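You operate a simulated robot arm through the tools that you are given. There is no shell and no other tool. Be economical: measure what you need, move in short steps, check, and stop when the job is done.

You run a simulated two-armed robot. Do the job below in one go: nothing can be reset, and whatever is moved stays where it is left.

TASK
Take the lid off the clear jar with a teal foot and lay it down on the top of the short trestle. Then fetch the green shackle and set it on the right half of the bench. Then take the amber lamp from the left half of the bench and leave it on the ledge under the green barrel. The order counts. Set down upright: green shackle, amber lamp.

It is judged by the outcome, as a careful person would: the job done as asked, and still so three seconds after it is handed in. It fails if anything else is knocked over, pushed out of place, dropped, spilled or broken. A push-on lid holds only when it is set on centred and level and pressed home; a screw cap is set on level and turned clockwise until tight.

THE ROBOT
Two 7-joint arms with fingered hands on one trunk, on a base that drives. Base frame: it is fixed to the floor where the robot stands at the start and does not move with it; the origin is under the middle of the robot, x ahead of it, y to its left, z up; the surface under the hand at the start is at about z = 76. Lengths are in cm, angles in rad, forces in N, time in s.
The left shoulder is at the start at [7, 17.2, 130.2], the right one opposite. Places, roughly: amber lamp [375, 1200, 100]; green shackle (10x4x6 cm) [350, 1200, 90]; ledge under the green barrel [90, 1300, 50]; right half of the bench [290, 1110, 80]. Payload 5 kg a hand.
The TCP of each hand is the grasp point between the finger pads, 4.3 cm short of the fingertips. In the tool frame z runs along the fingers and y along their closing line. Largest opening 14.4 cm; the body of the gripper starts 5 cm behind the TCP. The gripper is a hand of 5 fingers: y runs from the thumb to the fingers, the wrist lies at [-2.1, -12.4, -22.1] in the tool frame, and closing takes about 1.5 s.
Orientation is that of the tool frame in the base frame, as [roll, pitch, yaw] about the fixed x, y, z axes, in that order (R = Rz(yaw) Ry(pitch) Rx(roll)). With the fingers straight down and the wrist toward the robot, the tool's x, y and z point along [0, 1, 0], [1, 0, 0] and [0, 0, -1] of the base frame.

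THE INTERFACE
- The arms move only by the tool step_arm. It takes "left_series", "right_series" or both (then of equal length, played together; a hand with none holds still); each is a list of rows, each a list of 6 numbers: the shift along the tool's x, y, z in units of 200 mm (1.0 is 200 mm), then the turn, a rotation vector about the tool's x, y, z in units of 45 degrees (1.0 is 45 degrees). In form: [[dx, dy, dz, wx, wy, wz], ...]. A call has 1 to 10 rows; each row is the pose to reach, as a shift and turn from the pose commanded when the call began, along the tool's axes at that moment. "left_jaw" and "right_jaw" are, for a hand that has rows, the gripper command, from -1 (shut) to 1 (fully open), values between in proportion, set as the call begins (left out, the last holds). A call with a number of a shift or a turn outside -1 to 1 is refused whole. Rows are played at 5 a second. More than 5 cm and 0.15 rad between two rows, or a gripper value outside its range, and nothing of the call is played. Where a pose cannot be reached the arm comes as near as it can. A force on the tool above 40 N (or 10 N above the force at the start of the call, whichever is more), or a blocked arm, ends the call early, and 0.2 s more pass. Each finger travels about 4.5 cm/s and halts on what it meets, pressing with about 26 N; the grip force reading is that of the motor and also rises with nothing between the fingers. The clock runs only during rows and for 0.2 s after the last one: add rows that repeat a pose to give the fingers time. The reply holds the time, the measured pose of the TCP, the force on the tool along the base axes, the opening and the grip force, in the units named above and with some noise, with the torque about the TCP (base axes, N m) and any sound that the robot's microphone picked up.
- Cameras (640 x 400 px; columns grow to the right, rows downward): "scene" is now at [13.4, -1.39, 152.62]; the picture's right is [-0.18, -0.98, 0.00], its down [-0.65, 0.12, -0.75] and it looks along [0.74, -0.13, -0.66] (base axes); focal length 256 px, centre (320, 200). "left" rides on the left gripper at [-8.6, -10.8, -16.8] in its tool frame; the picture's right is [-0.80, -0.28, 0.53], its down [0.54, -0.73, 0.42] and it looks along [0.27, 0.63, 0.73] (tool axes); focal length 275 px, centre (320, 200). "right" rides on the right gripper at [8.6, -10.8, -16.8] in its tool frame; the picture's right is [-0.80, 0.28, -0.53], its down [-0.54, -0.73, 0.42] and it looks along [-0.27, 0.63, 0.73] (tool axes); focal length 275 px, centre (320, 200). There is no depth. A picture from a camera that has moved, and an enlarged one, comes with that camera's place and axes in the base frame and with its lens.
- grab_frame(camera): a new picture of that camera. No time passes.
- move_column(by): slides the trunk up (or, below 0, down) by that many cm; the arms and the scene camera ride with it, the base frame stays. It gives what a move gives, with no picture.
- steer(legs): drives the robot by 1 to 6 legs, each [ahead, left, turn to the left] in cm, cm and rad, along the robot's own axes; the way and the turn of a leg run together, so that a leg with both is an arc; at most 150 cm and 3.142 rad a leg. The arms and the cameras ride along, it lands a little off, and it stops where it bumps. It gives what a move gives.
- curl_fingers(index, middle, ring, little, thumb_bend, thumb_turn, hand): sets how far each is bent, from 0 (flat) to 100 (curled in); at 30 the hand is open as for a grip, at 70 the pads meet at the TCP. One left out holds its place. A second passes; each finger stops where it meets its share of the squeeze, and holds until it gets a number again. A gripper value or a shape takes the hand back. It gives what a move gives, with no picture; readings hold the bend of each and the force on index, middle, ring, little, thumb and palm. thumb_turn goes from beside the hand (0) to across from the fingers (100), as for a grip.
- preshape(shape, hand): the hand has 5 fingers and takes this shape, open, in about a second: jaw (thumb against the fingers, like two jaws); tri (thumb and two fingers); tip (a fingertip pinch); poke (one finger out to press); point (the index stretched); flat (the hand flat); cup (the hand cupped); fist (a fist). The gripper value then closes the fingers along that shape, each until it touches; the sizes above hold for jaw. It gives what a move gives, with no picture.
- pan_tilt(pan, tilt): turns the head with the scene camera to pan (to the left, within 1.501 rad either way) and tilt (down, from -0.506 to 1.204), counted from straight ahead of the robot. It gives what a move gives.
- inspect(camera, box): a new picture of the part [left, top, right, bottom] of that camera's present view, enlarged. No time passes.
- sign_off(): hands the job in; it is judged then, once.

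Work in short steps. Places have to be worked out from the pictures, the camera data and where the tool is seen: move nearer, look again, correct. Check each grasp and each placing, and mend what went wrong. You have 165 turns and 118 pictures in all, those below and enlarged ones among them. Open the grippers and draw the arms clear of the work before you hand the job in, unless the task says otherwise; then end with one line.

The tools are called after "Request:" by a JSON object that holds its "method" and its "body". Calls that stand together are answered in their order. step_arm: Moves the arms, as the interface text tells. Its arguments: {"type":"object","properties":{"left_series":{"type":"array"},"left_jaw":{"type":"number"},"right_series":{"type":"array"},"right_jaw":{"type":"number"}},"required":[]} The other tools are called the same way: move_column (by) slides the trunk up or down; preshape (shape, hand) gives the hand a shape; curl_fingers (index, middle, ring, little, thumb_bend, thumb_turn, hand) moves the fingers one by one; steer (legs) drives the base; pan_tilt (pan, tilt) turns the head that bears the scene camera; grab_frame (camera) takes a picture; inspect (camera, box) takes an enlarged picture of a part of a camera's view; sign_off () hands the job in.

At the start:

```text
t: 0.0
left_position: [72.71, 13.26, 111.57]
left_orientation: [3.141, 0.001, 1.571]
left_contact_force: [-0.2, 0.3, -0.3]
left_torque: [0.0, -0.01, -0.03]
left_width: 14.37
left_grip_force: 0.0
left_shape: jaw
left_bend: [30.0, 30.0, 30.0, 30.0, 30.0, 98.0]
left_finger forces: [0.1, 0.0, 0.0, 0.0, 0.0, 0.0]
right_position: [73.03, -39.76, 102.66]
right_orientation: [-3.141, 0.0, 1.572]
right_contact_force: [-0.6, 0.7, -0.8]
right_torque: [0.02, -0.01, 0.04]
right_width: 14.35
right_grip_force: 0.2
right_shape: jaw
right_bend: [30.0, 30.0, 30.0, 30.0, 30.0, 98.0]
right_finger forces: [0.0, 0.0, 0.1, 0.1, 0.0, 0.0]
trunk travel left (down, up): [-40.0, 54.0]
robot x, y, heading: [-0.11, 0.37, -0.002]
head pan, tilt: [-0.18, 0.719]
```

scene: 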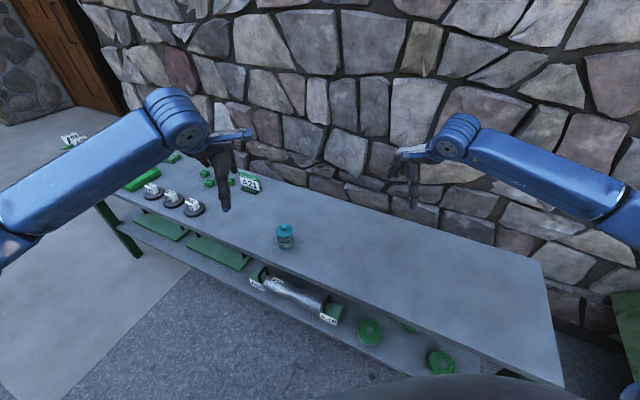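
right: 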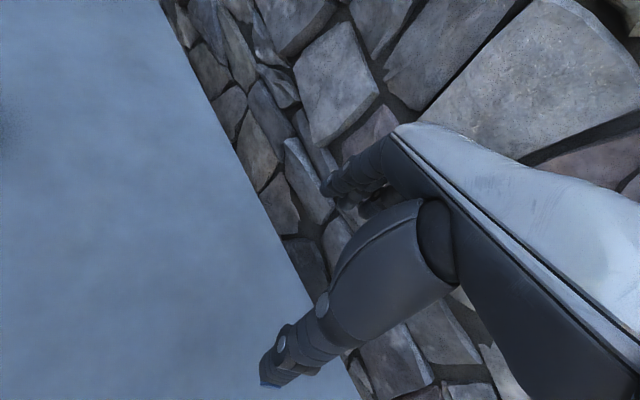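
left: 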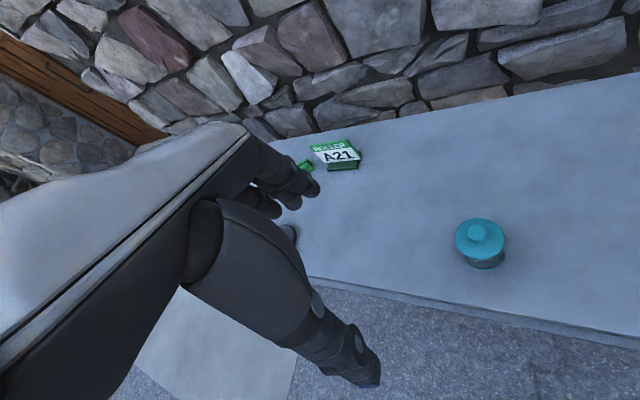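

The jar sits on the counter ahead, a bit left of centre. First I enlarge the scene view on it, and look left and right for the short trestle.

Request:
{"method": "inspect", "body": {"camera": "scene", "box": [220, 190, 360, 278]}}

Request:
{"method": "pan_tilt", "body": {"pan": -1.3, "tilt": 0.5}}

Request:
{"method": "grab_frame", "body": {"camera": "scene"}}

Request:
{"method": "pan_tilt", "body": {"pan": 1.2, "tilt": 0.4}}

Request:
{"method": "grab_frame", "body": {"camera": "scene"}}

```text
4.55 times, centred on (290, 234) of scene
camera zoom: at [13.4, -1.39, 152.62], right [-0.18, -0.98, 0.0], down [-0.65, 0.12, -0.75], along [0.74, -0.13, -0.66], focal length 1163 px, centre (456, 46)
```

zoom: 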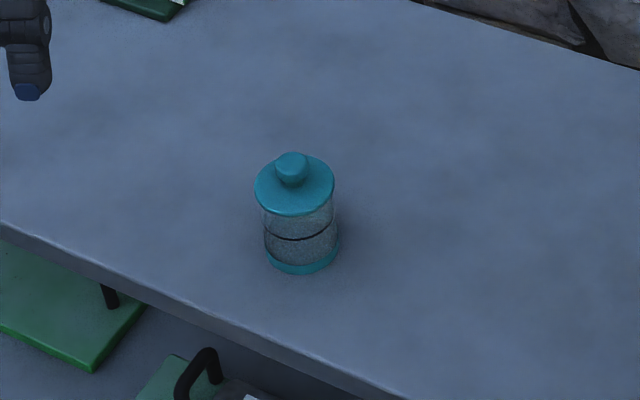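

```text
t: 1.4
left_position: [72.69, 13.3, 111.6]
left_orientation: [3.141, 0.002, 1.572]
left_contact_force: [0.2, 0.6, 0.3]
left_torque: [0.01, 0.02, -0.02]
left_width: 14.35
left_grip_force: 0.0
left_shape: jaw
left_bend: [30.0, 30.0, 30.0, 30.0, 30.0, 98.0]
left_finger forces: [0.0, 0.0, 0.0, 0.1, 0.0, 0.0]
right_position: [73.17, -39.82, 102.58]
right_orientation: [-3.142, 0.0, 1.571]
right_contact_force: [-0.3, -0.3, -0.7]
right_torque: [-0.02, -0.02, 0.02]
right_width: 14.38
right_grip_force: 0.1
right_shape: jaw
right_bend: [30.0, 30.0, 30.0, 30.0, 30.0, 98.0]
right_finger forces: [0.0, 0.0, 0.1, 0.0, 0.0, 0.0]
trunk travel left (down, up): [-40.0, 54.0]
robot x, y, heading: [0.31, 0.07, -0.001]
head pan, tilt: [-1.3, 0.499]
```

```text
113 pictures are left
camera scene: at [7.56, -8.65, 154.56], right [-0.96, -0.27, 0.0], down [-0.13, 0.46, -0.88], along [0.24, -0.85, -0.48], focal length 256 px, centre (320, 200)
```

scene: 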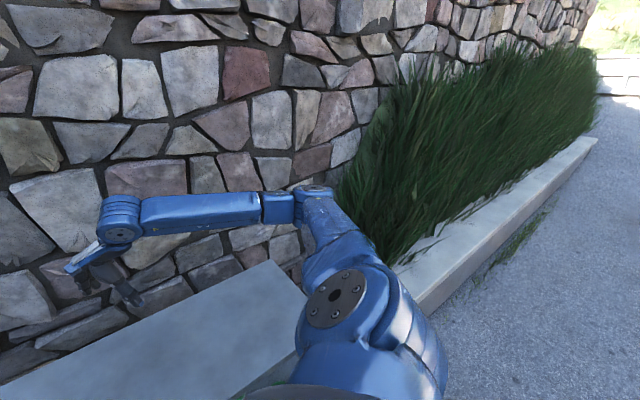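

```text
t: 3.6
left_position: [72.84, 13.33, 111.53]
left_orientation: [-3.142, 0.0, 1.573]
left_contact_force: [-0.3, -0.3, 0.0]
left_torque: [-0.02, 0.01, -0.03]
left_width: 14.35
left_grip_force: 0.0
left_shape: jaw
left_bend: [30.0, 30.0, 30.0, 30.0, 30.0, 98.0]
left_finger forces: [0.0, 0.0, 0.0, 0.0, 0.1, 0.1]
right_position: [73.09, -39.77, 102.6]
right_orientation: [3.142, 0.001, 1.573]
right_contact_force: [0.7, -0.2, 0.4]
right_torque: [0.0, -0.04, 0.0]
right_width: 14.36
right_grip_force: 0.0
right_shape: jaw
right_bend: [30.0, 30.0, 30.0, 30.0, 30.0, 98.0]
right_finger forces: [0.0, 0.0, 0.0, 0.0, 0.0, 0.1]
trunk travel left (down, up): [-40.0, 54.0]
robot x, y, heading: [0.09, -0.11, 0.004]
head pan, tilt: [1.201, 0.4]
```

```text
112 pictures are left
camera scene: at [8.48, 8.75, 155.48], right [0.93, -0.36, 0.0], down [-0.14, -0.36, -0.92], along [0.33, 0.86, -0.39], focal length 256 px, centre (320, 200)
```

scene: 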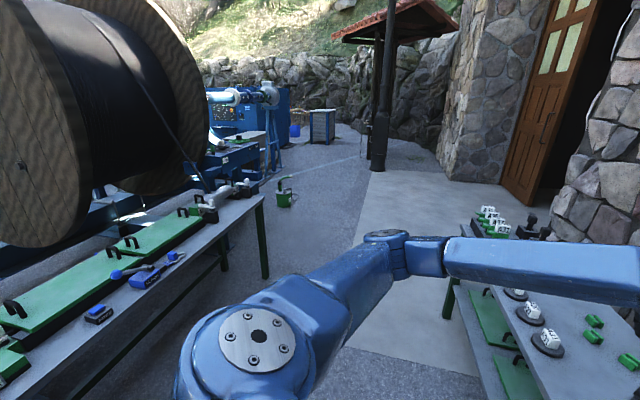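

No clear short trestle yet; I look at the right-front where a green thing showed in the first picture, and further left.

Request:
{"method": "pan_tilt", "body": {"pan": -0.75, "tilt": 0.9}}

Request:
{"method": "grab_frame", "body": {"camera": "scene"}}

Request:
{"method": "pan_tilt", "body": {"pan": 1.5, "tilt": 0.6}}

Request:
{"method": "grab_frame", "body": {"camera": "scene"}}

Request:
{"method": "inspect", "body": {"camera": "scene", "box": [380, 0, 640, 160]}}

```text
t: 5.5
left_position: [72.78, 13.32, 111.57]
left_orientation: [-3.142, 0.001, 1.571]
left_contact_force: [0.1, -0.3, -0.4]
left_torque: [0.0, -0.01, 0.0]
left_width: 14.37
left_grip_force: 0.1
left_shape: jaw
left_bend: [30.0, 30.0, 30.0, 30.0, 30.0, 98.0]
left_finger forces: [0.0, 0.0, 0.1, 0.0, 0.0, 0.0]
right_position: [73.11, -39.74, 102.74]
right_orientation: [3.141, 0.002, 1.57]
right_contact_force: [-0.3, -0.2, -0.1]
right_torque: [0.01, -0.03, -0.01]
right_width: 14.34
right_grip_force: 0.0
right_shape: jaw
right_bend: [30.0, 30.0, 30.0, 30.0, 30.0, 98.0]
right_finger forces: [0.1, 0.0, 0.0, 0.1, 0.0, 0.0]
trunk travel left (down, up): [-40.0, 54.0]
robot x, y, heading: [-0.13, -0.26, -0.001]
head pan, tilt: [-0.75, 0.901]
```

```text
111 pictures are left
camera scene: at [10.65, -5.03, 151.18], right [-0.68, -0.73, 0.0], down [-0.57, 0.53, -0.62], along [0.45, -0.42, -0.78], focal length 256 px, centre (320, 200)
```

scene: 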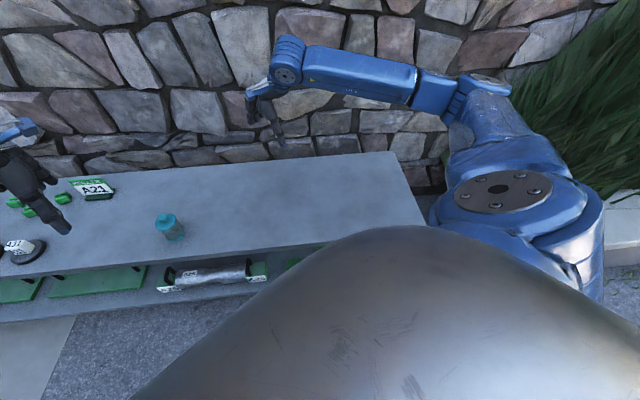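

```text
t: 7.6
left_position: [72.57, 13.46, 111.47]
left_orientation: [3.141, -0.001, 1.57]
left_contact_force: [-0.4, -0.4, 0.0]
left_torque: [0.01, -0.01, 0.03]
left_width: 14.34
left_grip_force: 0.1
left_shape: jaw
left_bend: [30.0, 30.0, 30.0, 30.0, 30.0, 98.0]
left_finger forces: [0.0, 0.0, 0.0, 0.0, 0.0, 0.0]
right_position: [73.18, -39.75, 102.66]
right_orientation: [-3.142, 0.0, 1.57]
right_contact_force: [-0.5, 0.6, -1.0]
right_torque: [-0.04, 0.0, 0.01]
right_width: 14.36
right_grip_force: 0.1
right_shape: jaw
right_bend: [30.0, 30.0, 30.0, 30.0, 30.0, 98.0]
right_finger forces: [0.1, 0.0, 0.0, 0.0, 0.0, 0.0]
trunk travel left (down, up): [-40.0, 54.0]
robot x, y, heading: [-0.29, 0.21, -0.001]
head pan, tilt: [1.499, 0.6]
```

```text
110 pictures are left
camera scene: at [5.76, 8.93, 153.66], right [1.0, -0.07, 0.0], down [-0.04, -0.56, -0.83], along [0.06, 0.82, -0.56], focal length 256 px, centre (320, 200)
```

scene: 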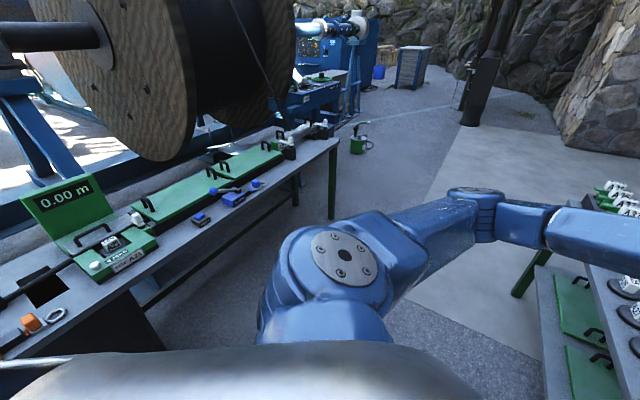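

```text
2.46 times, centred on (510, 80) of scene
camera zoom: at [5.76, 8.93, 153.66], right [1.0, -0.07, 0.0], down [-0.04, -0.56, -0.83], along [0.06, 0.82, -0.56], focal length 630 px, centre (-148, 495)
```

zoom: 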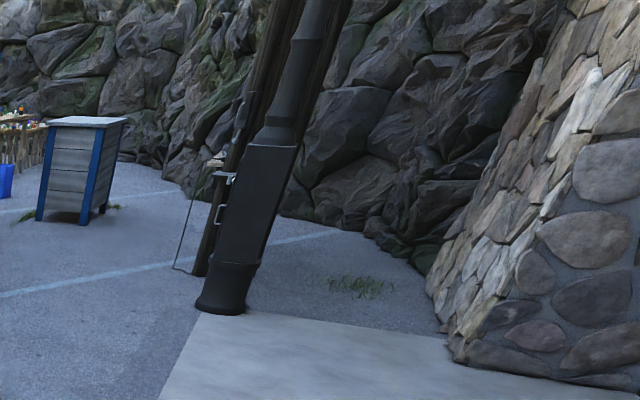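

Still no trestle in sight; I look as far back to the right as the head goes.

Request:
{"method": "pan_tilt", "body": {"pan": -1.5, "tilt": 0.75}}

Request:
{"method": "grab_frame", "body": {"camera": "scene"}}

```text
t: 10.2
left_position: [72.67, 13.37, 111.51]
left_orientation: [-3.141, -0.001, 1.571]
left_contact_force: [-0.9, -0.1, -0.3]
left_torque: [-0.03, 0.0, -0.01]
left_width: 14.34
left_grip_force: 0.0
left_shape: jaw
left_bend: [30.0, 30.0, 30.0, 30.0, 30.0, 98.0]
left_finger forces: [0.0, 0.0, 0.0, 0.0, 0.0, 0.0]
right_position: [73.1, -39.82, 102.68]
right_orientation: [3.141, 0.001, 1.572]
right_contact_force: [-0.4, 0.7, 0.2]
right_torque: [-0.01, 0.01, 0.0]
right_width: 14.37
right_grip_force: 0.0
right_shape: jaw
right_bend: [30.0, 30.0, 30.0, 30.0, 30.0, 98.0]
right_finger forces: [0.0, 0.0, 0.0, 0.0, 0.1, 0.0]
trunk travel left (down, up): [-40.0, 54.0]
robot x, y, heading: [0.04, 0.02, -0.0]
head pan, tilt: [-1.499, 0.75]
```

```text
108 pictures are left
camera scene: at [5.72, -8.15, 152.37], right [-1.0, -0.07, 0.0], down [-0.05, 0.68, -0.73], along [0.05, -0.73, -0.68], focal length 256 px, centre (320, 200)
```

scene: 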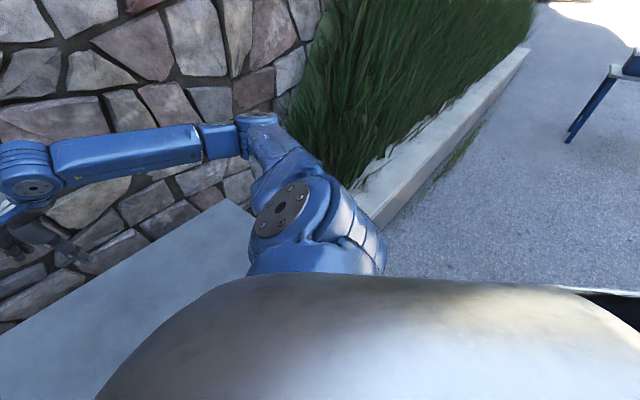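

A blue stand shows at the back right; I turn the robot 0.5 rad right in place (hands are well above the counter) to see behind.

Request:
{"method": "steer", "body": {"legs": [[0, 0, -0.5]]}}

Request:
{"method": "pan_tilt", "body": {"pan": -1.5, "tilt": 0.3}}

Request:
{"method": "grab_frame", "body": {"camera": "scene"}}

```text
t: 12.0
left_position: [70.18, -23.22, 111.42]
left_orientation: [3.14, 0.0, 1.071]
left_contact_force: [-0.1, -0.7, -0.2]
left_torque: [-0.01, -0.04, 0.01]
left_width: 14.39
left_grip_force: 0.2
left_shape: jaw
left_bend: [30.0, 30.0, 30.0, 30.0, 30.0, 98.0]
left_finger forces: [0.0, 0.0, 0.0, 0.1, 0.0, 0.0]
right_position: [45.0, -69.99, 102.77]
right_orientation: [-3.141, 0.001, 1.07]
right_contact_force: [-0.9, 0.1, 0.6]
right_torque: [-0.03, 0.03, 0.04]
right_width: 14.37
right_grip_force: 0.1
right_shape: jaw
right_bend: [30.0, 30.0, 30.0, 30.0, 30.0, 98.0]
right_finger forces: [0.1, 0.0, 0.1, 0.1, 0.0, 0.0]
trunk travel left (down, up): [-40.0, 54.0]
robot x, y, heading: [0.08, 0.06, -0.503]
head pan, tilt: [-1.499, 0.75]
```

```text
t: 12.9
left_position: [70.05, -23.16, 111.61]
left_orientation: [3.141, 0.0, 1.071]
left_contact_force: [0.1, -0.8, -0.2]
left_torque: [0.0, -0.02, -0.02]
left_width: 14.36
left_grip_force: 0.0
left_shape: jaw
left_bend: [30.0, 30.0, 30.0, 30.0, 30.0, 98.0]
left_finger forces: [0.0, 0.0, 0.0, 0.1, 0.0, 0.0]
right_position: [45.05, -69.97, 102.64]
right_orientation: [3.141, 0.0, 1.07]
right_contact_force: [0.3, 0.8, -0.2]
right_torque: [-0.04, 0.0, -0.01]
right_width: 14.38
right_grip_force: 0.1
right_shape: jaw
right_bend: [30.0, 30.0, 30.0, 30.0, 30.0, 98.0]
right_finger forces: [0.0, 0.0, 0.0, 0.0, 0.0, 0.0]
trunk travel left (down, up): [-40.0, 54.0]
robot x, y, heading: [0.22, -0.16, -0.506]
head pan, tilt: [-1.499, 0.3]
```

```text
107 pictures are left
camera scene: at [0.63, -10.77, 156.4], right [-0.91, 0.42, 0.0], down [0.12, 0.27, -0.95], along [-0.4, -0.87, -0.3], focal length 256 px, centre (320, 200)
```

scene: 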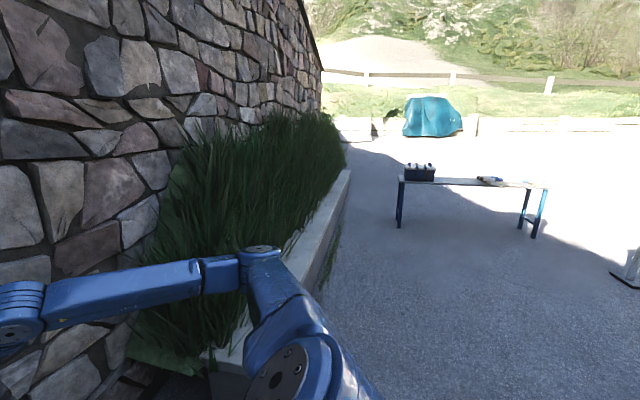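

A blue trestle at about (-330,-235). I need to check whether there are other trestles; turn another 0.6 right.

Request:
{"method": "inspect", "body": {"camera": "scene", "box": [380, 130, 640, 292]}}

Request:
{"method": "steer", "body": {"legs": [[0, 0, -0.7]]}}

Request:
{"method": "grab_frame", "body": {"camera": "scene"}}

```text
2.46 times, centred on (510, 211) of scene
camera zoom: at [0.63, -10.77, 156.4], right [-0.91, 0.42, 0.0], down [0.12, 0.27, -0.95], along [-0.4, -0.87, -0.3], focal length 630 px, centre (-148, 173)
```

zoom: 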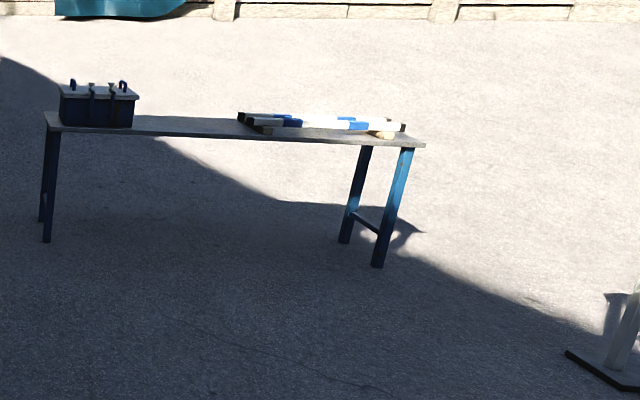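

```text
t: 15.2
left_position: [38.3, -63.22, 111.5]
left_orientation: [3.141, -0.001, 0.363]
left_contact_force: [0.4, -0.2, -0.2]
left_torque: [0.03, -0.01, 0.0]
left_width: 14.37
left_grip_force: 0.0
left_shape: jaw
left_bend: [30.0, 30.0, 30.0, 30.0, 30.0, 98.0]
left_finger forces: [0.0, 0.1, 0.0, 0.0, 0.0, 0.0]
right_position: [-11.09, -82.51, 102.72]
right_orientation: [-3.141, 0.0, 0.365]
right_contact_force: [-0.7, -0.4, -0.1]
right_torque: [-0.02, -0.01, 0.01]
right_width: 14.35
right_grip_force: 0.0
right_shape: jaw
right_bend: [30.0, 30.0, 30.0, 30.0, 30.0, 98.0]
right_finger forces: [0.0, 0.0, 0.0, 0.1, 0.1, 0.0]
trunk travel left (down, up): [-40.0, 54.0]
robot x, y, heading: [0.05, 0.13, -1.208]
head pan, tilt: [-1.499, 0.3]
```

```text
105 pictures are left
camera scene: at [-6.61, -8.52, 156.41], right [-0.42, 0.91, 0.0], down [0.27, 0.12, -0.96], along [-0.87, -0.4, -0.3], focal length 256 px, centre (320, 200)
```

scene: 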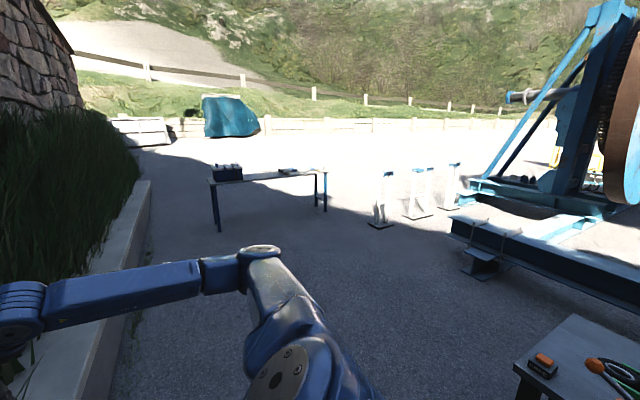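

I check the green patch by the planter right of the counter, and zoom on the far trestle and stands.

Request:
{"method": "inspect", "body": {"camera": "scene", "box": [190, 130, 480, 260]}}

Request:
{"method": "pan_tilt", "body": {"pan": 0.3, "tilt": 0.75}}

Request:
{"method": "grab_frame", "body": {"camera": "scene"}}

```text
2.21 times, centred on (335, 195) of scene
camera zoom: at [-6.61, -8.52, 156.41], right [-0.42, 0.91, 0.0], down [0.27, 0.12, -0.96], along [-0.87, -0.4, -0.3], focal length 565 px, centre (287, 211)
```

zoom: 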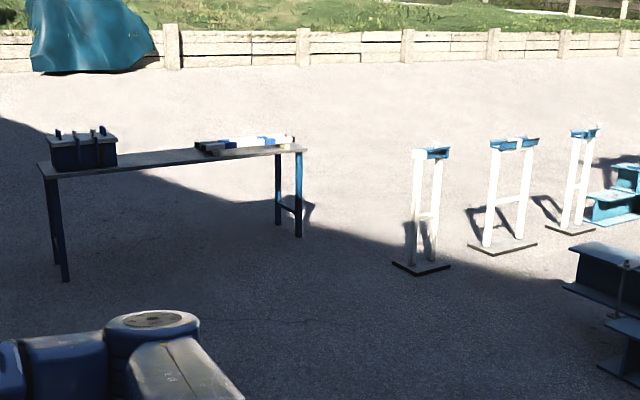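

```text
t: 17.0
left_position: [38.3, -63.38, 111.41]
left_orientation: [3.141, 0.0, 0.364]
left_contact_force: [-0.4, 0.3, -0.3]
left_torque: [0.0, -0.05, 0.0]
left_width: 14.36
left_grip_force: 0.1
left_shape: jaw
left_bend: [30.0, 30.0, 30.0, 30.0, 30.0, 98.0]
left_finger forces: [0.0, 0.0, 0.0, 0.0, 0.1, 0.0]
right_position: [-11.2, -82.46, 102.61]
right_orientation: [3.141, 0.001, 0.364]
right_contact_force: [0.6, -0.4, 0.7]
right_torque: [-0.02, 0.0, 0.04]
right_width: 14.35
right_grip_force: 0.0
right_shape: jaw
right_bend: [30.0, 30.0, 30.0, 30.0, 30.0, 98.0]
right_finger forces: [0.0, 0.0, 0.1, 0.1, 0.1, 0.0]
trunk travel left (down, up): [-40.0, 54.0]
robot x, y, heading: [-0.13, 0.3, -1.212]
head pan, tilt: [0.3, 0.75]
```

```text
103 pictures are left
camera scene: at [6.96, -11.13, 152.37], right [-0.79, -0.62, 0.0], down [-0.42, 0.54, -0.73], along [0.45, -0.58, -0.68], focal length 256 px, centre (320, 200)
```

scene: 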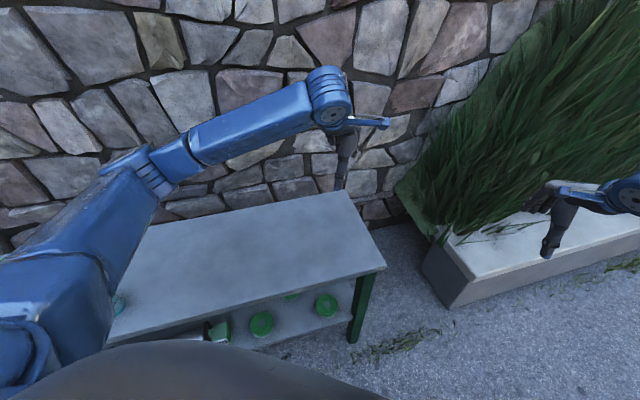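

Only planter grass there. I turn back to heading +0.6 and zoom northward, where blue trestle-like legs appeared behind the green bench.

Request:
{"method": "steer", "body": {"legs": [[0, 0, 1.5]]}}

Request:
{"method": "pan_tilt", "body": {"pan": 1.1, "tilt": 0.3}}

Request:
{"method": "grab_frame", "body": {"camera": "scene"}}

Request:
{"method": "inspect", "body": {"camera": "scene", "box": [240, 50, 560, 250]}}

```text
t: 21.1
left_position: [66.13, 33.03, 111.51]
left_orientation: [-3.141, 0.0, 1.854]
left_contact_force: [0.4, 0.9, -0.7]
left_torque: [0.01, -0.03, 0.02]
left_width: 14.36
left_grip_force: 0.2
left_shape: jaw
left_bend: [30.0, 30.0, 30.0, 30.0, 30.0, 98.0]
left_finger forces: [0.1, 0.1, 0.0, 0.0, 0.0, 0.0]
right_position: [81.26, -17.85, 102.69]
right_orientation: [3.141, 0.001, 1.854]
right_contact_force: [-0.1, -0.1, 0.3]
right_torque: [0.01, 0.02, 0.02]
right_width: 14.37
right_grip_force: 0.1
right_shape: jaw
right_bend: [30.0, 30.0, 30.0, 30.0, 30.0, 98.0]
right_finger forces: [0.1, 0.0, 0.0, 0.1, 0.0, 0.1]
trunk travel left (down, up): [-40.0, 54.0]
robot x, y, heading: [0.21, -0.04, 0.284]
head pan, tilt: [0.3, 0.75]
```

```text
t: 22.2
left_position: [66.11, 33.01, 111.48]
left_orientation: [-3.141, 0.0, 1.853]
left_contact_force: [0.9, 0.1, -0.1]
left_torque: [0.0, 0.02, 0.0]
left_width: 14.36
left_grip_force: 0.0
left_shape: jaw
left_bend: [30.0, 30.0, 30.0, 30.0, 30.0, 98.0]
left_finger forces: [0.0, 0.1, 0.0, 0.0, 0.1, 0.0]
right_position: [81.29, -17.73, 102.67]
right_orientation: [-3.141, 0.001, 1.854]
right_contact_force: [0.0, 0.2, 0.3]
right_torque: [0.02, -0.02, 0.0]
right_width: 14.36
right_grip_force: 0.1
right_shape: jaw
right_bend: [30.0, 30.0, 30.0, 30.0, 30.0, 98.0]
right_finger forces: [0.0, 0.0, 0.0, 0.1, 0.0, 0.1]
trunk travel left (down, up): [-40.0, 54.0]
robot x, y, heading: [0.05, -0.33, 0.287]
head pan, tilt: [1.1, 0.3]
```

```text
102 pictures are left
camera scene: at [6.7, 10.7, 156.4], right [0.98, -0.19, 0.0], down [-0.06, -0.29, -0.96], along [0.18, 0.94, -0.3], focal length 256 px, centre (320, 200)
```

scene: 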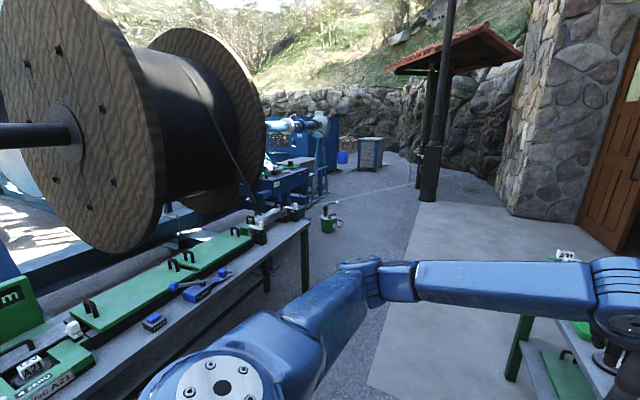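

```text
2.00 times, centred on (400, 150) of scene
camera zoom: at [6.7, 10.7, 156.4], right [0.98, -0.19, 0.0], down [-0.06, -0.29, -0.96], along [0.18, 0.94, -0.3], focal length 512 px, centre (160, 300)
```

zoom: 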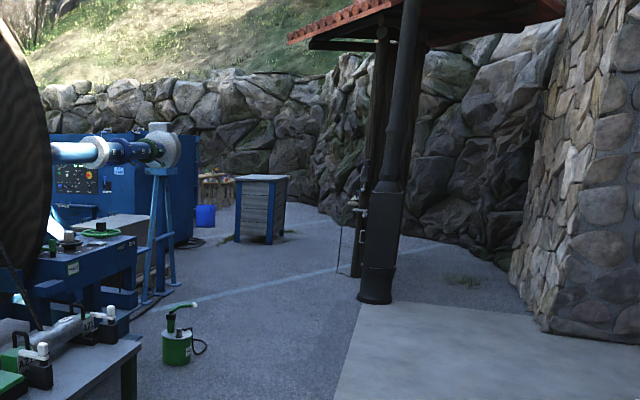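

No obvious shorter trestle nearby, so I'll take the lid first and then scout. I turn so that the jar (about (75,1)) lies 0.26 rad to the left for the left hand, and look at it.

Request:
{"method": "steer", "body": {"legs": [[0, 0, -0.53]]}}

Request:
{"method": "pan_tilt", "body": {"pan": 0.25, "tilt": 0.8}}

Request:
{"method": "inspect", "body": {"camera": "scene", "box": [240, 120, 400, 220]}}

Request:
{"method": "grab_frame", "body": {"camera": "left"}}

```text
t: 24.1
left_position: [73.85, -4.83, 111.57]
left_orientation: [-3.141, -0.001, 1.325]
left_contact_force: [-0.4, -0.1, 0.2]
left_torque: [0.02, 0.02, -0.01]
left_width: 14.38
left_grip_force: 0.1
left_shape: jaw
left_bend: [30.0, 30.0, 30.0, 30.0, 30.0, 98.0]
left_finger forces: [0.1, 0.1, 0.0, 0.0, 0.0, 0.0]
right_position: [61.18, -56.35, 102.79]
right_orientation: [3.142, 0.001, 1.325]
right_contact_force: [-0.1, -0.2, -1.1]
right_torque: [-0.02, -0.03, -0.01]
right_width: 14.37
right_grip_force: 0.0
right_shape: jaw
right_bend: [30.0, 30.0, 30.0, 30.0, 30.0, 98.0]
right_finger forces: [0.1, 0.0, 0.0, 0.0, 0.1, 0.0]
trunk travel left (down, up): [-40.0, 54.0]
robot x, y, heading: [0.06, -0.1, -0.249]
head pan, tilt: [1.1, 0.3]
```

```text
t: 25.2
left_position: [73.82, -4.75, 111.56]
left_orientation: [3.142, -0.002, 1.326]
left_contact_force: [-0.2, -0.2, 0.6]
left_torque: [0.01, -0.03, 0.02]
left_width: 14.34
left_grip_force: 0.1
left_shape: jaw
left_bend: [30.0, 30.0, 30.0, 30.0, 30.0, 98.0]
left_finger forces: [0.0, 0.0, 0.0, 0.1, 0.1, 0.0]
right_position: [61.26, -56.41, 102.72]
right_orientation: [3.141, 0.001, 1.324]
right_contact_force: [1.0, 0.1, 0.3]
right_torque: [-0.03, 0.0, 0.02]
right_width: 14.4
right_grip_force: 0.0
right_shape: jaw
right_bend: [30.0, 30.0, 30.0, 30.0, 30.0, 98.0]
right_finger forces: [0.1, 0.1, 0.0, 0.0, 0.0, 0.0]
trunk travel left (down, up): [-40.0, 54.0]
robot x, y, heading: [0.17, 0.01, -0.241]
head pan, tilt: [0.25, 0.799]
```

```text
4.00 times, centred on (320, 170) of scene
camera zoom: at [13.04, -1.08, 151.97], right [0.0, -1.0, 0.0], down [-0.72, 0.0, -0.7], along [0.7, 0.0, -0.72], focal length 1024 px, centre (320, 320)
```

zoom: 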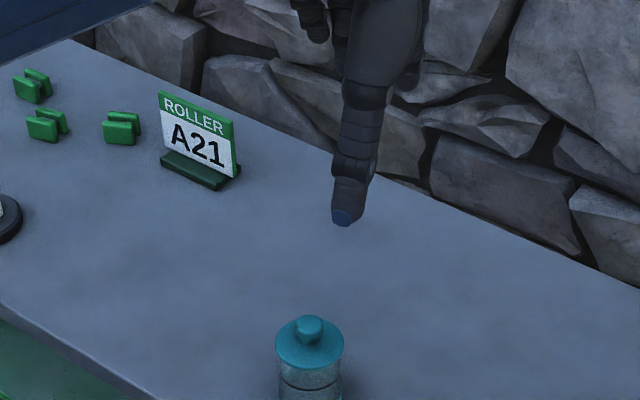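

```text
99 pictures are left
camera left: at [61.13, -10.59, 128.25], right [-0.47, -0.7, -0.53], down [-0.57, 0.7, -0.42], along [0.67, 0.11, -0.73], focal length 275 px, centre (320, 200)
```

left: 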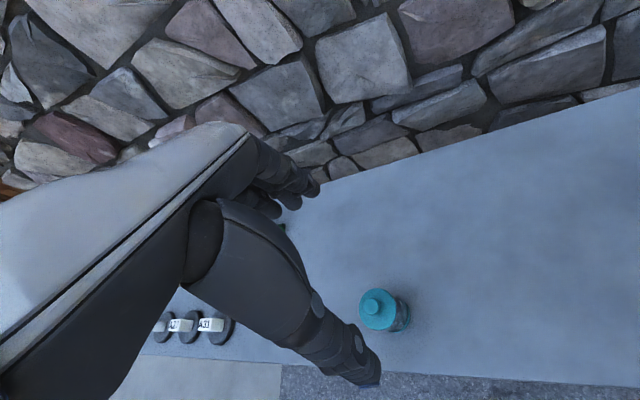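

The knob triangulates to about (77.5, 0, 84.3). I move the open left hand over it at TCP z≈97 and look again.

Request:
{"method": "step_arm", "body": {"left_series": [[0.1, 0.04, 0.15, 0, 0, 0], [0.2, 0.08, 0.33, 0, 0, 0], [0.277, 0.119, 0.52, 0, 0, 0], [0.277, 0.119, 0.725, 0, 0, 0], [0.277, 0.119, 0.725, 0, 0, 0]]}}

Request:
{"method": "grab_frame", "body": {"camera": "left"}}

Request:
{"method": "inspect", "body": {"camera": "scene", "box": [240, 140, 400, 240]}}

```text
t: 26.4
left_position: [77.61, 0.11, 96.75]
left_orientation: [3.141, 0.0, 1.325]
left_contact_force: [-0.3, -0.8, 1.1]
left_torque: [0.02, -0.02, -0.01]
left_width: 14.4
left_grip_force: 0.1
left_shape: jaw
left_bend: [30.0, 30.0, 30.0, 30.0, 30.0, 98.0]
left_finger forces: [0.0, 0.1, 0.0, 0.0, 0.1, 0.1]
right_position: [61.25, -56.46, 102.62]
right_orientation: [3.141, 0.0, 1.326]
right_contact_force: [0.3, 0.4, 0.4]
right_torque: [0.03, -0.03, -0.01]
right_width: 14.37
right_grip_force: 0.0
right_shape: jaw
right_bend: [30.0, 30.0, 30.0, 30.0, 30.0, 98.0]
right_finger forces: [0.1, 0.0, 0.0, 0.0, 0.0, 0.0]
trunk travel left (down, up): [-40.0, 54.0]
robot x, y, heading: [0.29, 0.2, -0.241]
head pan, tilt: [0.25, 0.799]
```

```text
98 pictures are left
camera left: at [64.89, -5.68, 113.65], right [-0.47, -0.7, -0.53], down [-0.57, 0.7, -0.42], along [0.67, 0.11, -0.73], focal length 275 px, centre (320, 200)
```

left: 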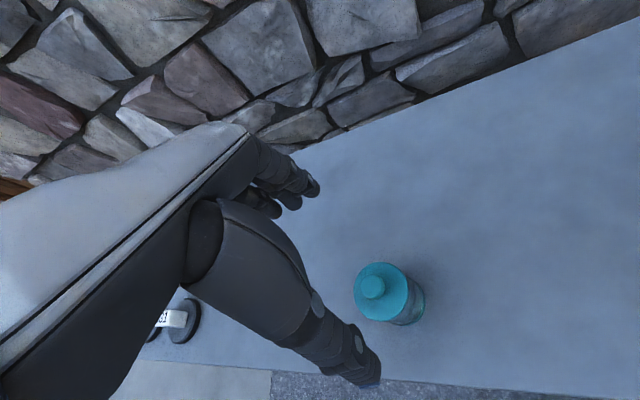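

```text
4.00 times, centred on (320, 190) of scene
camera zoom: at [13.0, -1.1, 151.98], right [0.0, -1.0, 0.0], down [-0.72, 0.0, -0.7], along [0.7, 0.0, -0.72], focal length 1024 px, centre (320, 240)
```

zoom: 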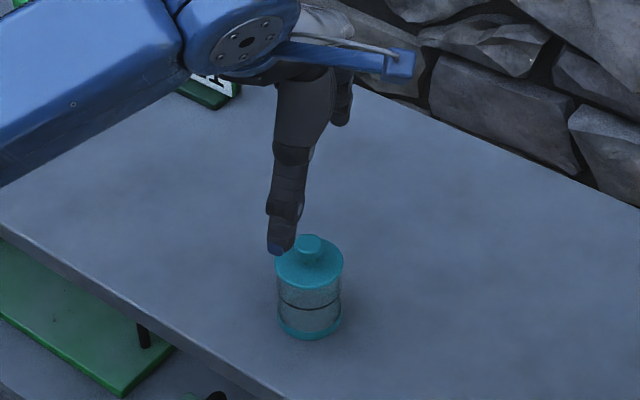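

Knob is at about (77.0, 0.1), top near z 85.7, lid disc near 83.4. I lower so that the fingertips end about 0.8 cm above the disc (TCP z≈88.5).

Request:
{"method": "step_arm", "body": {"left_series": [[-0.007, -0.029, 0.15, 0, 0, 0], [-0.007, -0.029, 0.3, 0, 0, 0], [-0.007, -0.029, 0.412, 0, 0, 0], [-0.007, -0.029, 0.412, 0, 0, 0]]}}

Request:
{"method": "grab_frame", "body": {"camera": "left"}}

Request:
{"method": "inspect", "body": {"camera": "scene", "box": [270, 160, 370, 222]}}

```text
t: 27.4
left_position: [76.95, -0.02, 88.74]
left_orientation: [3.141, 0.0, 1.324]
left_contact_force: [-0.2, 0.3, -0.1]
left_torque: [0.01, 0.01, -0.01]
left_width: 14.37
left_grip_force: 0.1
left_shape: jaw
left_bend: [30.0, 30.0, 30.0, 30.0, 30.0, 98.0]
left_finger forces: [0.0, 0.1, 0.0, 0.0, 0.1, 0.1]
right_position: [61.22, -56.44, 102.57]
right_orientation: [-3.141, 0.0, 1.323]
right_contact_force: [0.0, -0.7, 0.5]
right_torque: [-0.01, -0.01, 0.0]
right_width: 14.35
right_grip_force: 0.0
right_shape: jaw
right_bend: [30.0, 30.0, 30.0, 30.0, 30.0, 98.0]
right_finger forces: [0.0, 0.0, 0.0, 0.1, 0.1, 0.1]
trunk travel left (down, up): [-40.0, 54.0]
robot x, y, heading: [-0.11, 0.15, -0.242]
head pan, tilt: [0.25, 0.799]
```

```text
96 pictures are left
camera left: at [64.33, -5.77, 105.49], right [-0.47, -0.7, -0.53], down [-0.57, 0.7, -0.42], along [0.67, 0.11, -0.73], focal length 275 px, centre (320, 200)
```

left: 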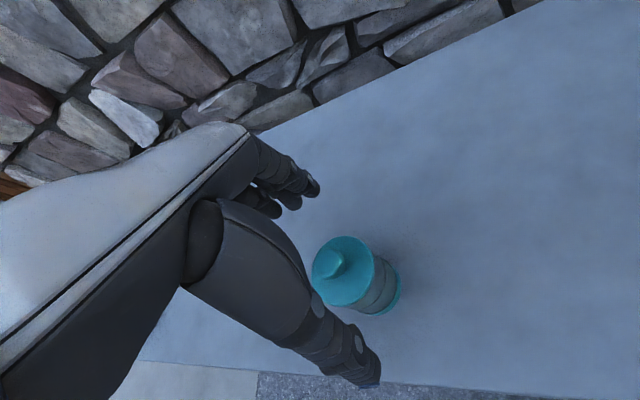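

```text
6.40 times, centred on (320, 191) of scene
camera zoom: at [13.02, -1.08, 151.97], right [0.0, -1.0, 0.0], down [-0.72, 0.0, -0.7], along [0.7, 0.0, -0.72], focal length 1638 px, centre (320, 258)
```

zoom: 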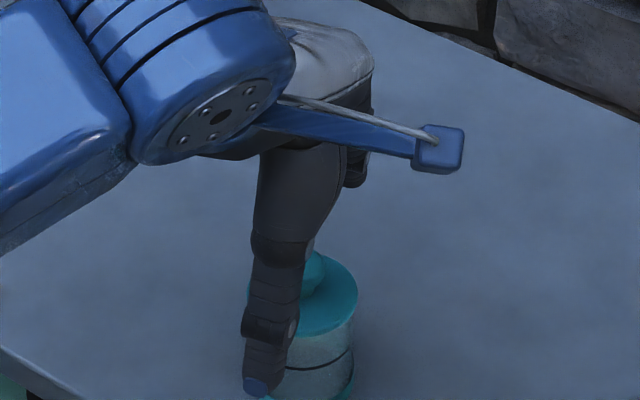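

Knob projects right at the fingertip centre. I close the fingers on it.

Request:
{"method": "step_arm", "body": {"left_series": [[0, 0, 0, 0, 0, 0], [0, 0, 0, 0, 0, 0], [0, 0, 0, 0, 0, 0], [0, 0, 0, 0, 0, 0], [0, 0, 0, 0, 0, 0], [0, 0, 0, 0, 0, 0], [0, 0, 0, 0, 0, 0], [0, 0, 0, 0, 0, 0], [0, 0, 0, 0, 0, 0]], "left_jaw": -1}}

Request:
{"method": "grab_frame", "body": {"camera": "left"}}

```text
t: 29.4
left_position: [77.01, 0.0, 88.69]
left_orientation: [3.141, 0.001, 1.325]
left_contact_force: [0.2, 0.8, 0.8]
left_torque: [0.01, 0.02, 0.02]
left_width: 1.55
left_grip_force: 26.0
left_shape: jaw
left_bend: [72.0, 67.0, 70.0, 70.0, 74.0, 100.0]
left_finger forces: [15.4, 5.1, 0.0, 0.1, 21.7, 0.1]
right_position: [61.14, -56.39, 102.62]
right_orientation: [-3.14, -0.001, 1.324]
right_contact_force: [-0.4, -0.1, -0.2]
right_torque: [0.0, 0.01, -0.01]
right_width: 14.38
right_grip_force: 0.0
right_shape: jaw
right_bend: [30.0, 30.0, 30.0, 30.0, 30.0, 98.0]
right_finger forces: [0.1, 0.0, 0.1, 0.0, 0.1, 0.0]
trunk travel left (down, up): [-40.0, 54.0]
robot x, y, heading: [-0.01, -0.05, -0.246]
head pan, tilt: [0.25, 0.799]
heard: snap
```

```text
94 pictures are left
camera left: at [64.33, -5.76, 105.51], right [-0.47, -0.7, -0.53], down [-0.57, 0.7, -0.42], along [0.67, 0.11, -0.73], focal length 275 px, centre (320, 200)
```

left: 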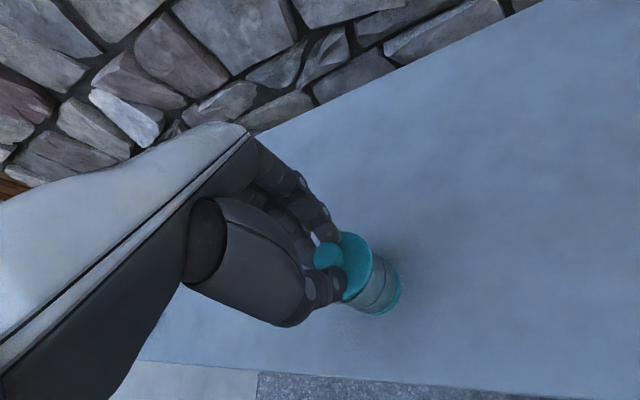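

Gripped (grip 26 N) and a snap was heard; I enlarge the view to see if the lid popped loose or if anything is wrong.

Request:
{"method": "inspect", "body": {"camera": "left", "box": [270, 210, 430, 330]}}

Request:
{"method": "inspect", "body": {"camera": "scene", "box": [280, 170, 360, 230]}}

```text
3.33 times, centred on (350, 270) of left
camera zoom: at [64.33, -5.76, 105.51], right [-0.47, -0.7, -0.53], down [-0.57, 0.7, -0.42], along [0.67, 0.11, -0.73], focal length 918 px, centre (220, -33)
```

zoom: 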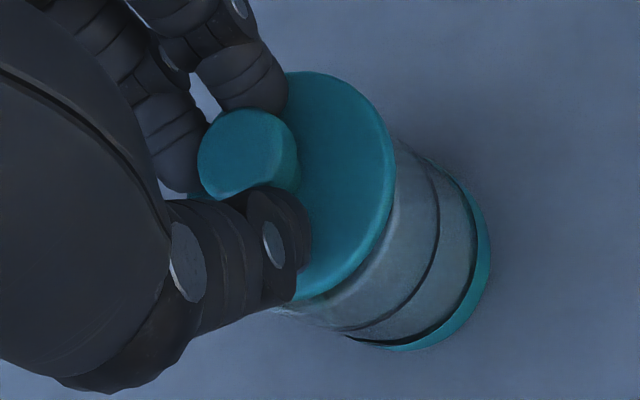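

```text
6.67 times, centred on (320, 200) of scene
camera zoom: at [13.02, -1.07, 151.97], right [0.0, -1.0, 0.0], down [-0.72, 0.0, -0.7], along [0.7, 0.0, -0.72], focal length 1706 px, centre (320, 200)
```

zoom: 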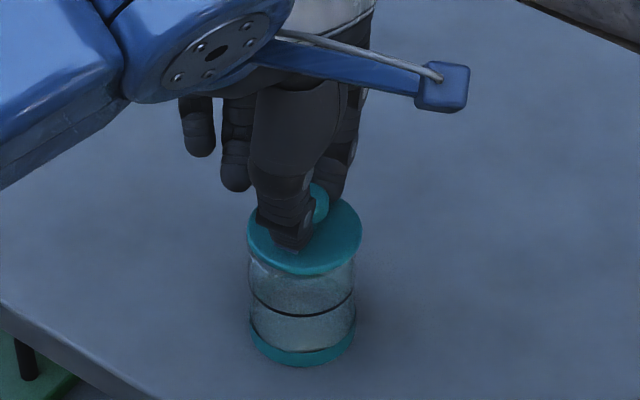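

The lid seems freed with the snap. I lift 2 cm straight up and check whether the jar stays down.

Request:
{"method": "step_arm", "body": {"left_series": [[0, 0, -0.03, 0, 0, 0], [0, 0, -0.06, 0, 0, 0], [0, 0, -0.1, 0, 0, 0]]}}

Request:
{"method": "inspect", "body": {"camera": "scene", "box": [280, 160, 360, 220]}}

```text
t: 30.2
left_position: [76.89, -0.01, 90.74]
left_orientation: [3.14, 0.0, 1.324]
left_contact_force: [0.7, 0.8, 0.7]
left_torque: [-0.02, -0.04, 0.02]
left_width: 1.55
left_grip_force: 25.7
left_shape: jaw
left_bend: [72.0, 67.0, 70.0, 70.0, 74.0, 100.0]
left_finger forces: [15.7, 5.3, 0.0, 0.0, 21.6, 0.1]
right_position: [61.19, -56.36, 102.75]
right_orientation: [-3.141, 0.0, 1.326]
right_contact_force: [-0.5, -0.1, 0.2]
right_torque: [0.01, 0.02, 0.01]
right_width: 14.35
right_grip_force: 0.0
right_shape: jaw
right_bend: [30.0, 30.0, 30.0, 30.0, 30.0, 98.0]
right_finger forces: [0.1, 0.0, 0.0, 0.0, 0.0, 0.0]
trunk travel left (down, up): [-40.0, 54.0]
robot x, y, heading: [0.18, -0.23, -0.249]
head pan, tilt: [0.25, 0.799]
```

```text
6.67 times, centred on (320, 190) of scene
camera zoom: at [13.04, -1.09, 151.97], right [0.0, -1.0, 0.0], down [-0.72, 0.0, -0.7], along [0.7, 0.0, -0.72], focal length 1706 px, centre (320, 267)
```

zoom: 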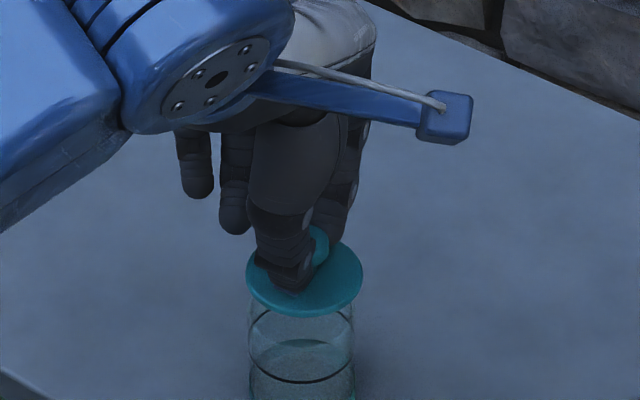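

Lid is off and the jar stayed put. The counter itself (green-legged, with a lower shelf, shorter twin of the long green bench behind) best fits "the short trestle": it's the only place not given among the far ones. I carry the lid up and ~20 cm to the right over free counter top.

Request:
{"method": "step_arm", "body": {"left_series": [[0, 0, -0.2, 0, 0, 0], [0, 0, -0.4, 0, 0, 0], [-0.2, -0.044, -0.4, 0, 0, 0], [-0.4, -0.087, -0.4, 0, 0, 0], [-0.6, -0.131, -0.4, 0, 0, 0], [-0.8, -0.174, -0.4, 0, 0, 0], [-0.9825, -0.218, -0.4, 0, 0, 0], [-0.9825, -0.218, -0.25, 0, 0, 0], [-0.9825, -0.218, -0.25, 0, 0, 0]]}}

Request:
{"method": "grab_frame", "body": {"camera": "scene"}}

Request:
{"method": "grab_frame", "body": {"camera": "left"}}

```text
t: 32.2
left_position: [67.75, -18.1, 95.73]
left_orientation: [-3.14, 0.0, 1.325]
left_contact_force: [-0.1, -0.9, -0.5]
left_torque: [0.03, -0.01, -0.04]
left_width: 1.51
left_grip_force: 26.3
left_shape: jaw
left_bend: [72.0, 67.0, 70.0, 70.0, 74.0, 100.0]
left_finger forces: [15.8, 5.5, 0.0, 0.1, 21.4, 0.0]
right_position: [61.13, -56.36, 102.72]
right_orientation: [3.141, 0.0, 1.324]
right_contact_force: [0.2, 0.5, 0.5]
right_torque: [0.0, 0.01, -0.02]
right_width: 14.35
right_grip_force: 0.0
right_shape: jaw
right_bend: [30.0, 30.0, 30.0, 30.0, 30.0, 98.0]
right_finger forces: [0.0, 0.0, 0.1, 0.1, 0.1, 0.0]
trunk travel left (down, up): [-40.0, 54.0]
robot x, y, heading: [0.02, 0.2, -0.246]
head pan, tilt: [0.25, 0.799]
```

```text
90 pictures are left
camera scene: at [13.01, -1.13, 151.97], right [0.0, -1.0, 0.0], down [-0.72, 0.0, -0.7], along [0.7, 0.0, -0.72], focal length 256 px, centre (320, 200)
```

scene: 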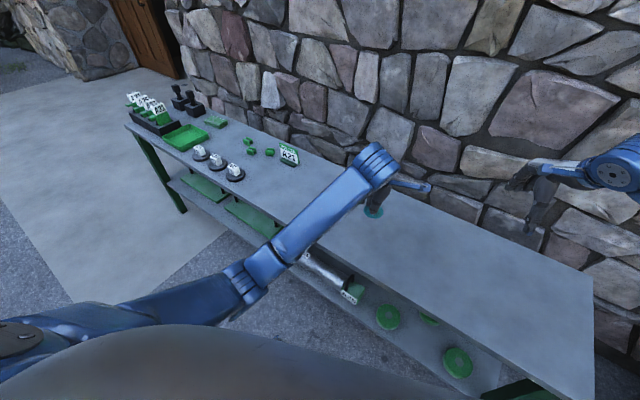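

```text
89 pictures are left
camera left: at [55.09, -23.88, 112.38], right [-0.47, -0.7, -0.53], down [-0.57, 0.7, -0.42], along [0.67, 0.11, -0.73], focal length 275 px, centre (320, 200)
```

left: 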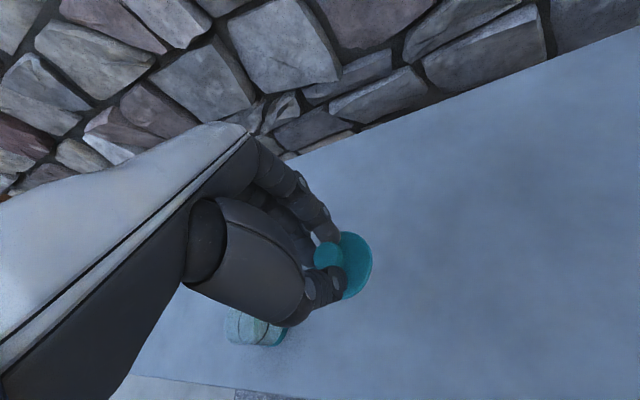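

The lid hangs level over free counter. I lower to TCP z≈84.5, then creep.

Request:
{"method": "step_arm", "body": {"left_series": [[0, 0, 0.2, 0, 0, 0], [0, 0, 0.4, 0, 0, 0], [0, 0, 0.52, 0, 0, 0], [0, 0, 0.56, 0, 0, 0]]}}

Request:
{"method": "inspect", "body": {"camera": "scene", "box": [320, 170, 430, 240]}}

Request:
{"method": "inspect", "body": {"camera": "left", "box": [270, 210, 430, 310]}}

```text
t: 33.2
left_position: [67.78, -18.03, 84.43]
left_orientation: [3.141, 0.0, 1.325]
left_contact_force: [-0.1, 0.5, -0.5]
left_torque: [-0.02, -0.03, -0.02]
left_width: 1.52
left_grip_force: 25.9
left_shape: jaw
left_bend: [72.0, 67.0, 70.0, 70.0, 74.0, 100.0]
left_finger forces: [15.8, 5.5, 0.0, 0.1, 21.4, 0.0]
right_position: [61.13, -56.44, 102.64]
right_orientation: [3.142, 0.001, 1.324]
right_contact_force: [-0.3, -0.7, -0.3]
right_torque: [0.0, -0.01, 0.01]
right_width: 14.36
right_grip_force: 0.1
right_shape: jaw
right_bend: [30.0, 30.0, 30.0, 30.0, 30.0, 98.0]
right_finger forces: [0.1, 0.1, 0.1, 0.0, 0.1, 0.0]
trunk travel left (down, up): [-40.0, 54.0]
robot x, y, heading: [-0.17, 0.16, -0.249]
head pan, tilt: [0.25, 0.799]
```

```text
5.71 times, centred on (375, 205) of scene
camera zoom: at [13.03, -1.09, 151.97], right [0.0, -1.0, 0.0], down [-0.72, 0.0, -0.7], along [0.7, 0.0, -0.72], focal length 1462 px, centre (6, 171)
```

zoom: 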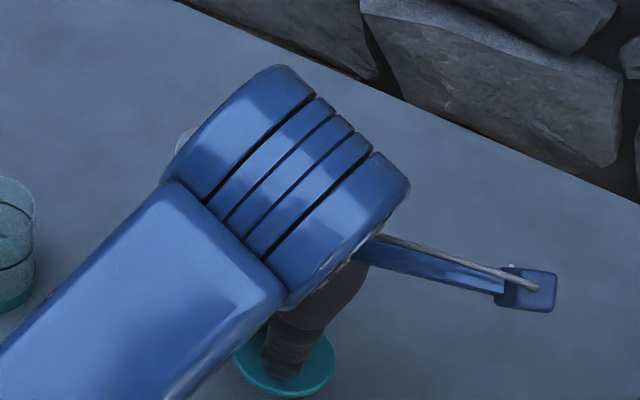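

```text
4.00 times, centred on (350, 260) of left
camera zoom: at [55.13, -23.81, 101.16], right [-0.47, -0.7, -0.53], down [-0.57, 0.7, -0.42], along [0.67, 0.11, -0.73], focal length 1101 px, centre (200, -40)
```

zoom: 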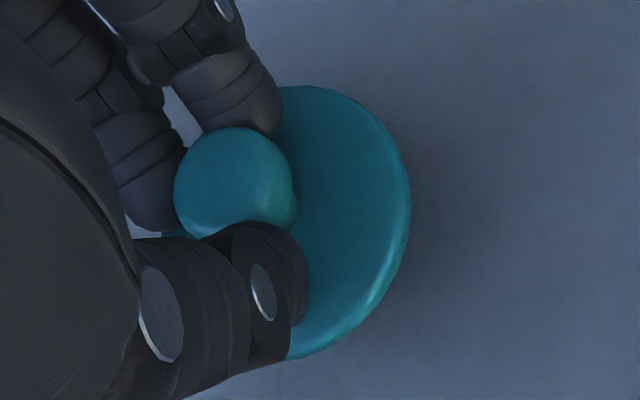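

Lid is near the top now; creep down.

Request:
{"method": "step_arm", "body": {"left_series": [[0, 0, 0.015, 0, 0, 0], [0, 0, 0.03, 0, 0, 0], [0, 0, 0.045, 0, 0, 0], [0, 0, 0.06, 0, 0, 0], [0, 0, 0.06, 0, 0, 0]]}}

```text
t: 34.4
left_position: [67.85, -18.15, 83.33]
left_orientation: [-3.141, 0.0, 1.325]
left_contact_force: [-0.1, -0.4, 0.6]
left_torque: [-0.02, 0.0, 0.02]
left_width: 1.54
left_grip_force: 26.0
left_shape: jaw
left_bend: [72.0, 67.0, 70.0, 70.0, 74.0, 100.0]
left_finger forces: [15.8, 5.5, 0.0, 0.1, 21.4, 0.0]
right_position: [61.25, -56.38, 102.64]
right_orientation: [3.142, 0.001, 1.325]
right_contact_force: [0.9, -0.1, 1.6]
right_torque: [0.03, -0.01, -0.02]
right_width: 14.36
right_grip_force: 0.0
right_shape: jaw
right_bend: [30.0, 30.0, 30.0, 30.0, 30.0, 98.0]
right_finger forces: [0.0, 0.1, 0.1, 0.0, 0.0, 0.0]
trunk travel left (down, up): [-40.0, 54.0]
robot x, y, heading: [0.21, -0.2, -0.247]
head pan, tilt: [0.25, 0.799]
```

No contact yet; creep further.

Request:
{"method": "step_arm", "body": {"left_series": [[0, 0, 0.01, 0, 0, 0], [0, 0, 0.02, 0, 0, 0], [0, 0, 0.03, 0, 0, 0], [0, 0, 0.04, 0, 0, 0], [0, 0, 0.05, 0, 0, 0], [0, 0, 0.05, 0, 0, 0]]}}

```text
t: 35.8
left_position: [67.78, -18.03, 82.49]
left_orientation: [3.141, 0.001, 1.324]
left_contact_force: [0.0, -0.4, -0.7]
left_torque: [0.05, 0.0, 0.01]
left_width: 1.52
left_grip_force: 26.0
left_shape: jaw
left_bend: [72.0, 67.0, 70.0, 70.0, 74.0, 100.0]
left_finger forces: [15.9, 5.5, 0.0, 0.0, 21.3, 0.1]
right_position: [61.2, -56.35, 102.67]
right_orientation: [-3.141, 0.0, 1.325]
right_contact_force: [-0.4, -0.8, 0.4]
right_torque: [0.02, -0.01, -0.02]
right_width: 14.35
right_grip_force: 0.2
right_shape: jaw
right_bend: [30.0, 30.0, 30.0, 30.0, 30.0, 98.0]
right_finger forces: [0.0, 0.0, 0.0, 0.0, 0.0, 0.0]
trunk travel left (down, up): [-40.0, 54.0]
robot x, y, heading: [-0.33, 0.36, -0.244]
head pan, tilt: [0.25, 0.799]
```

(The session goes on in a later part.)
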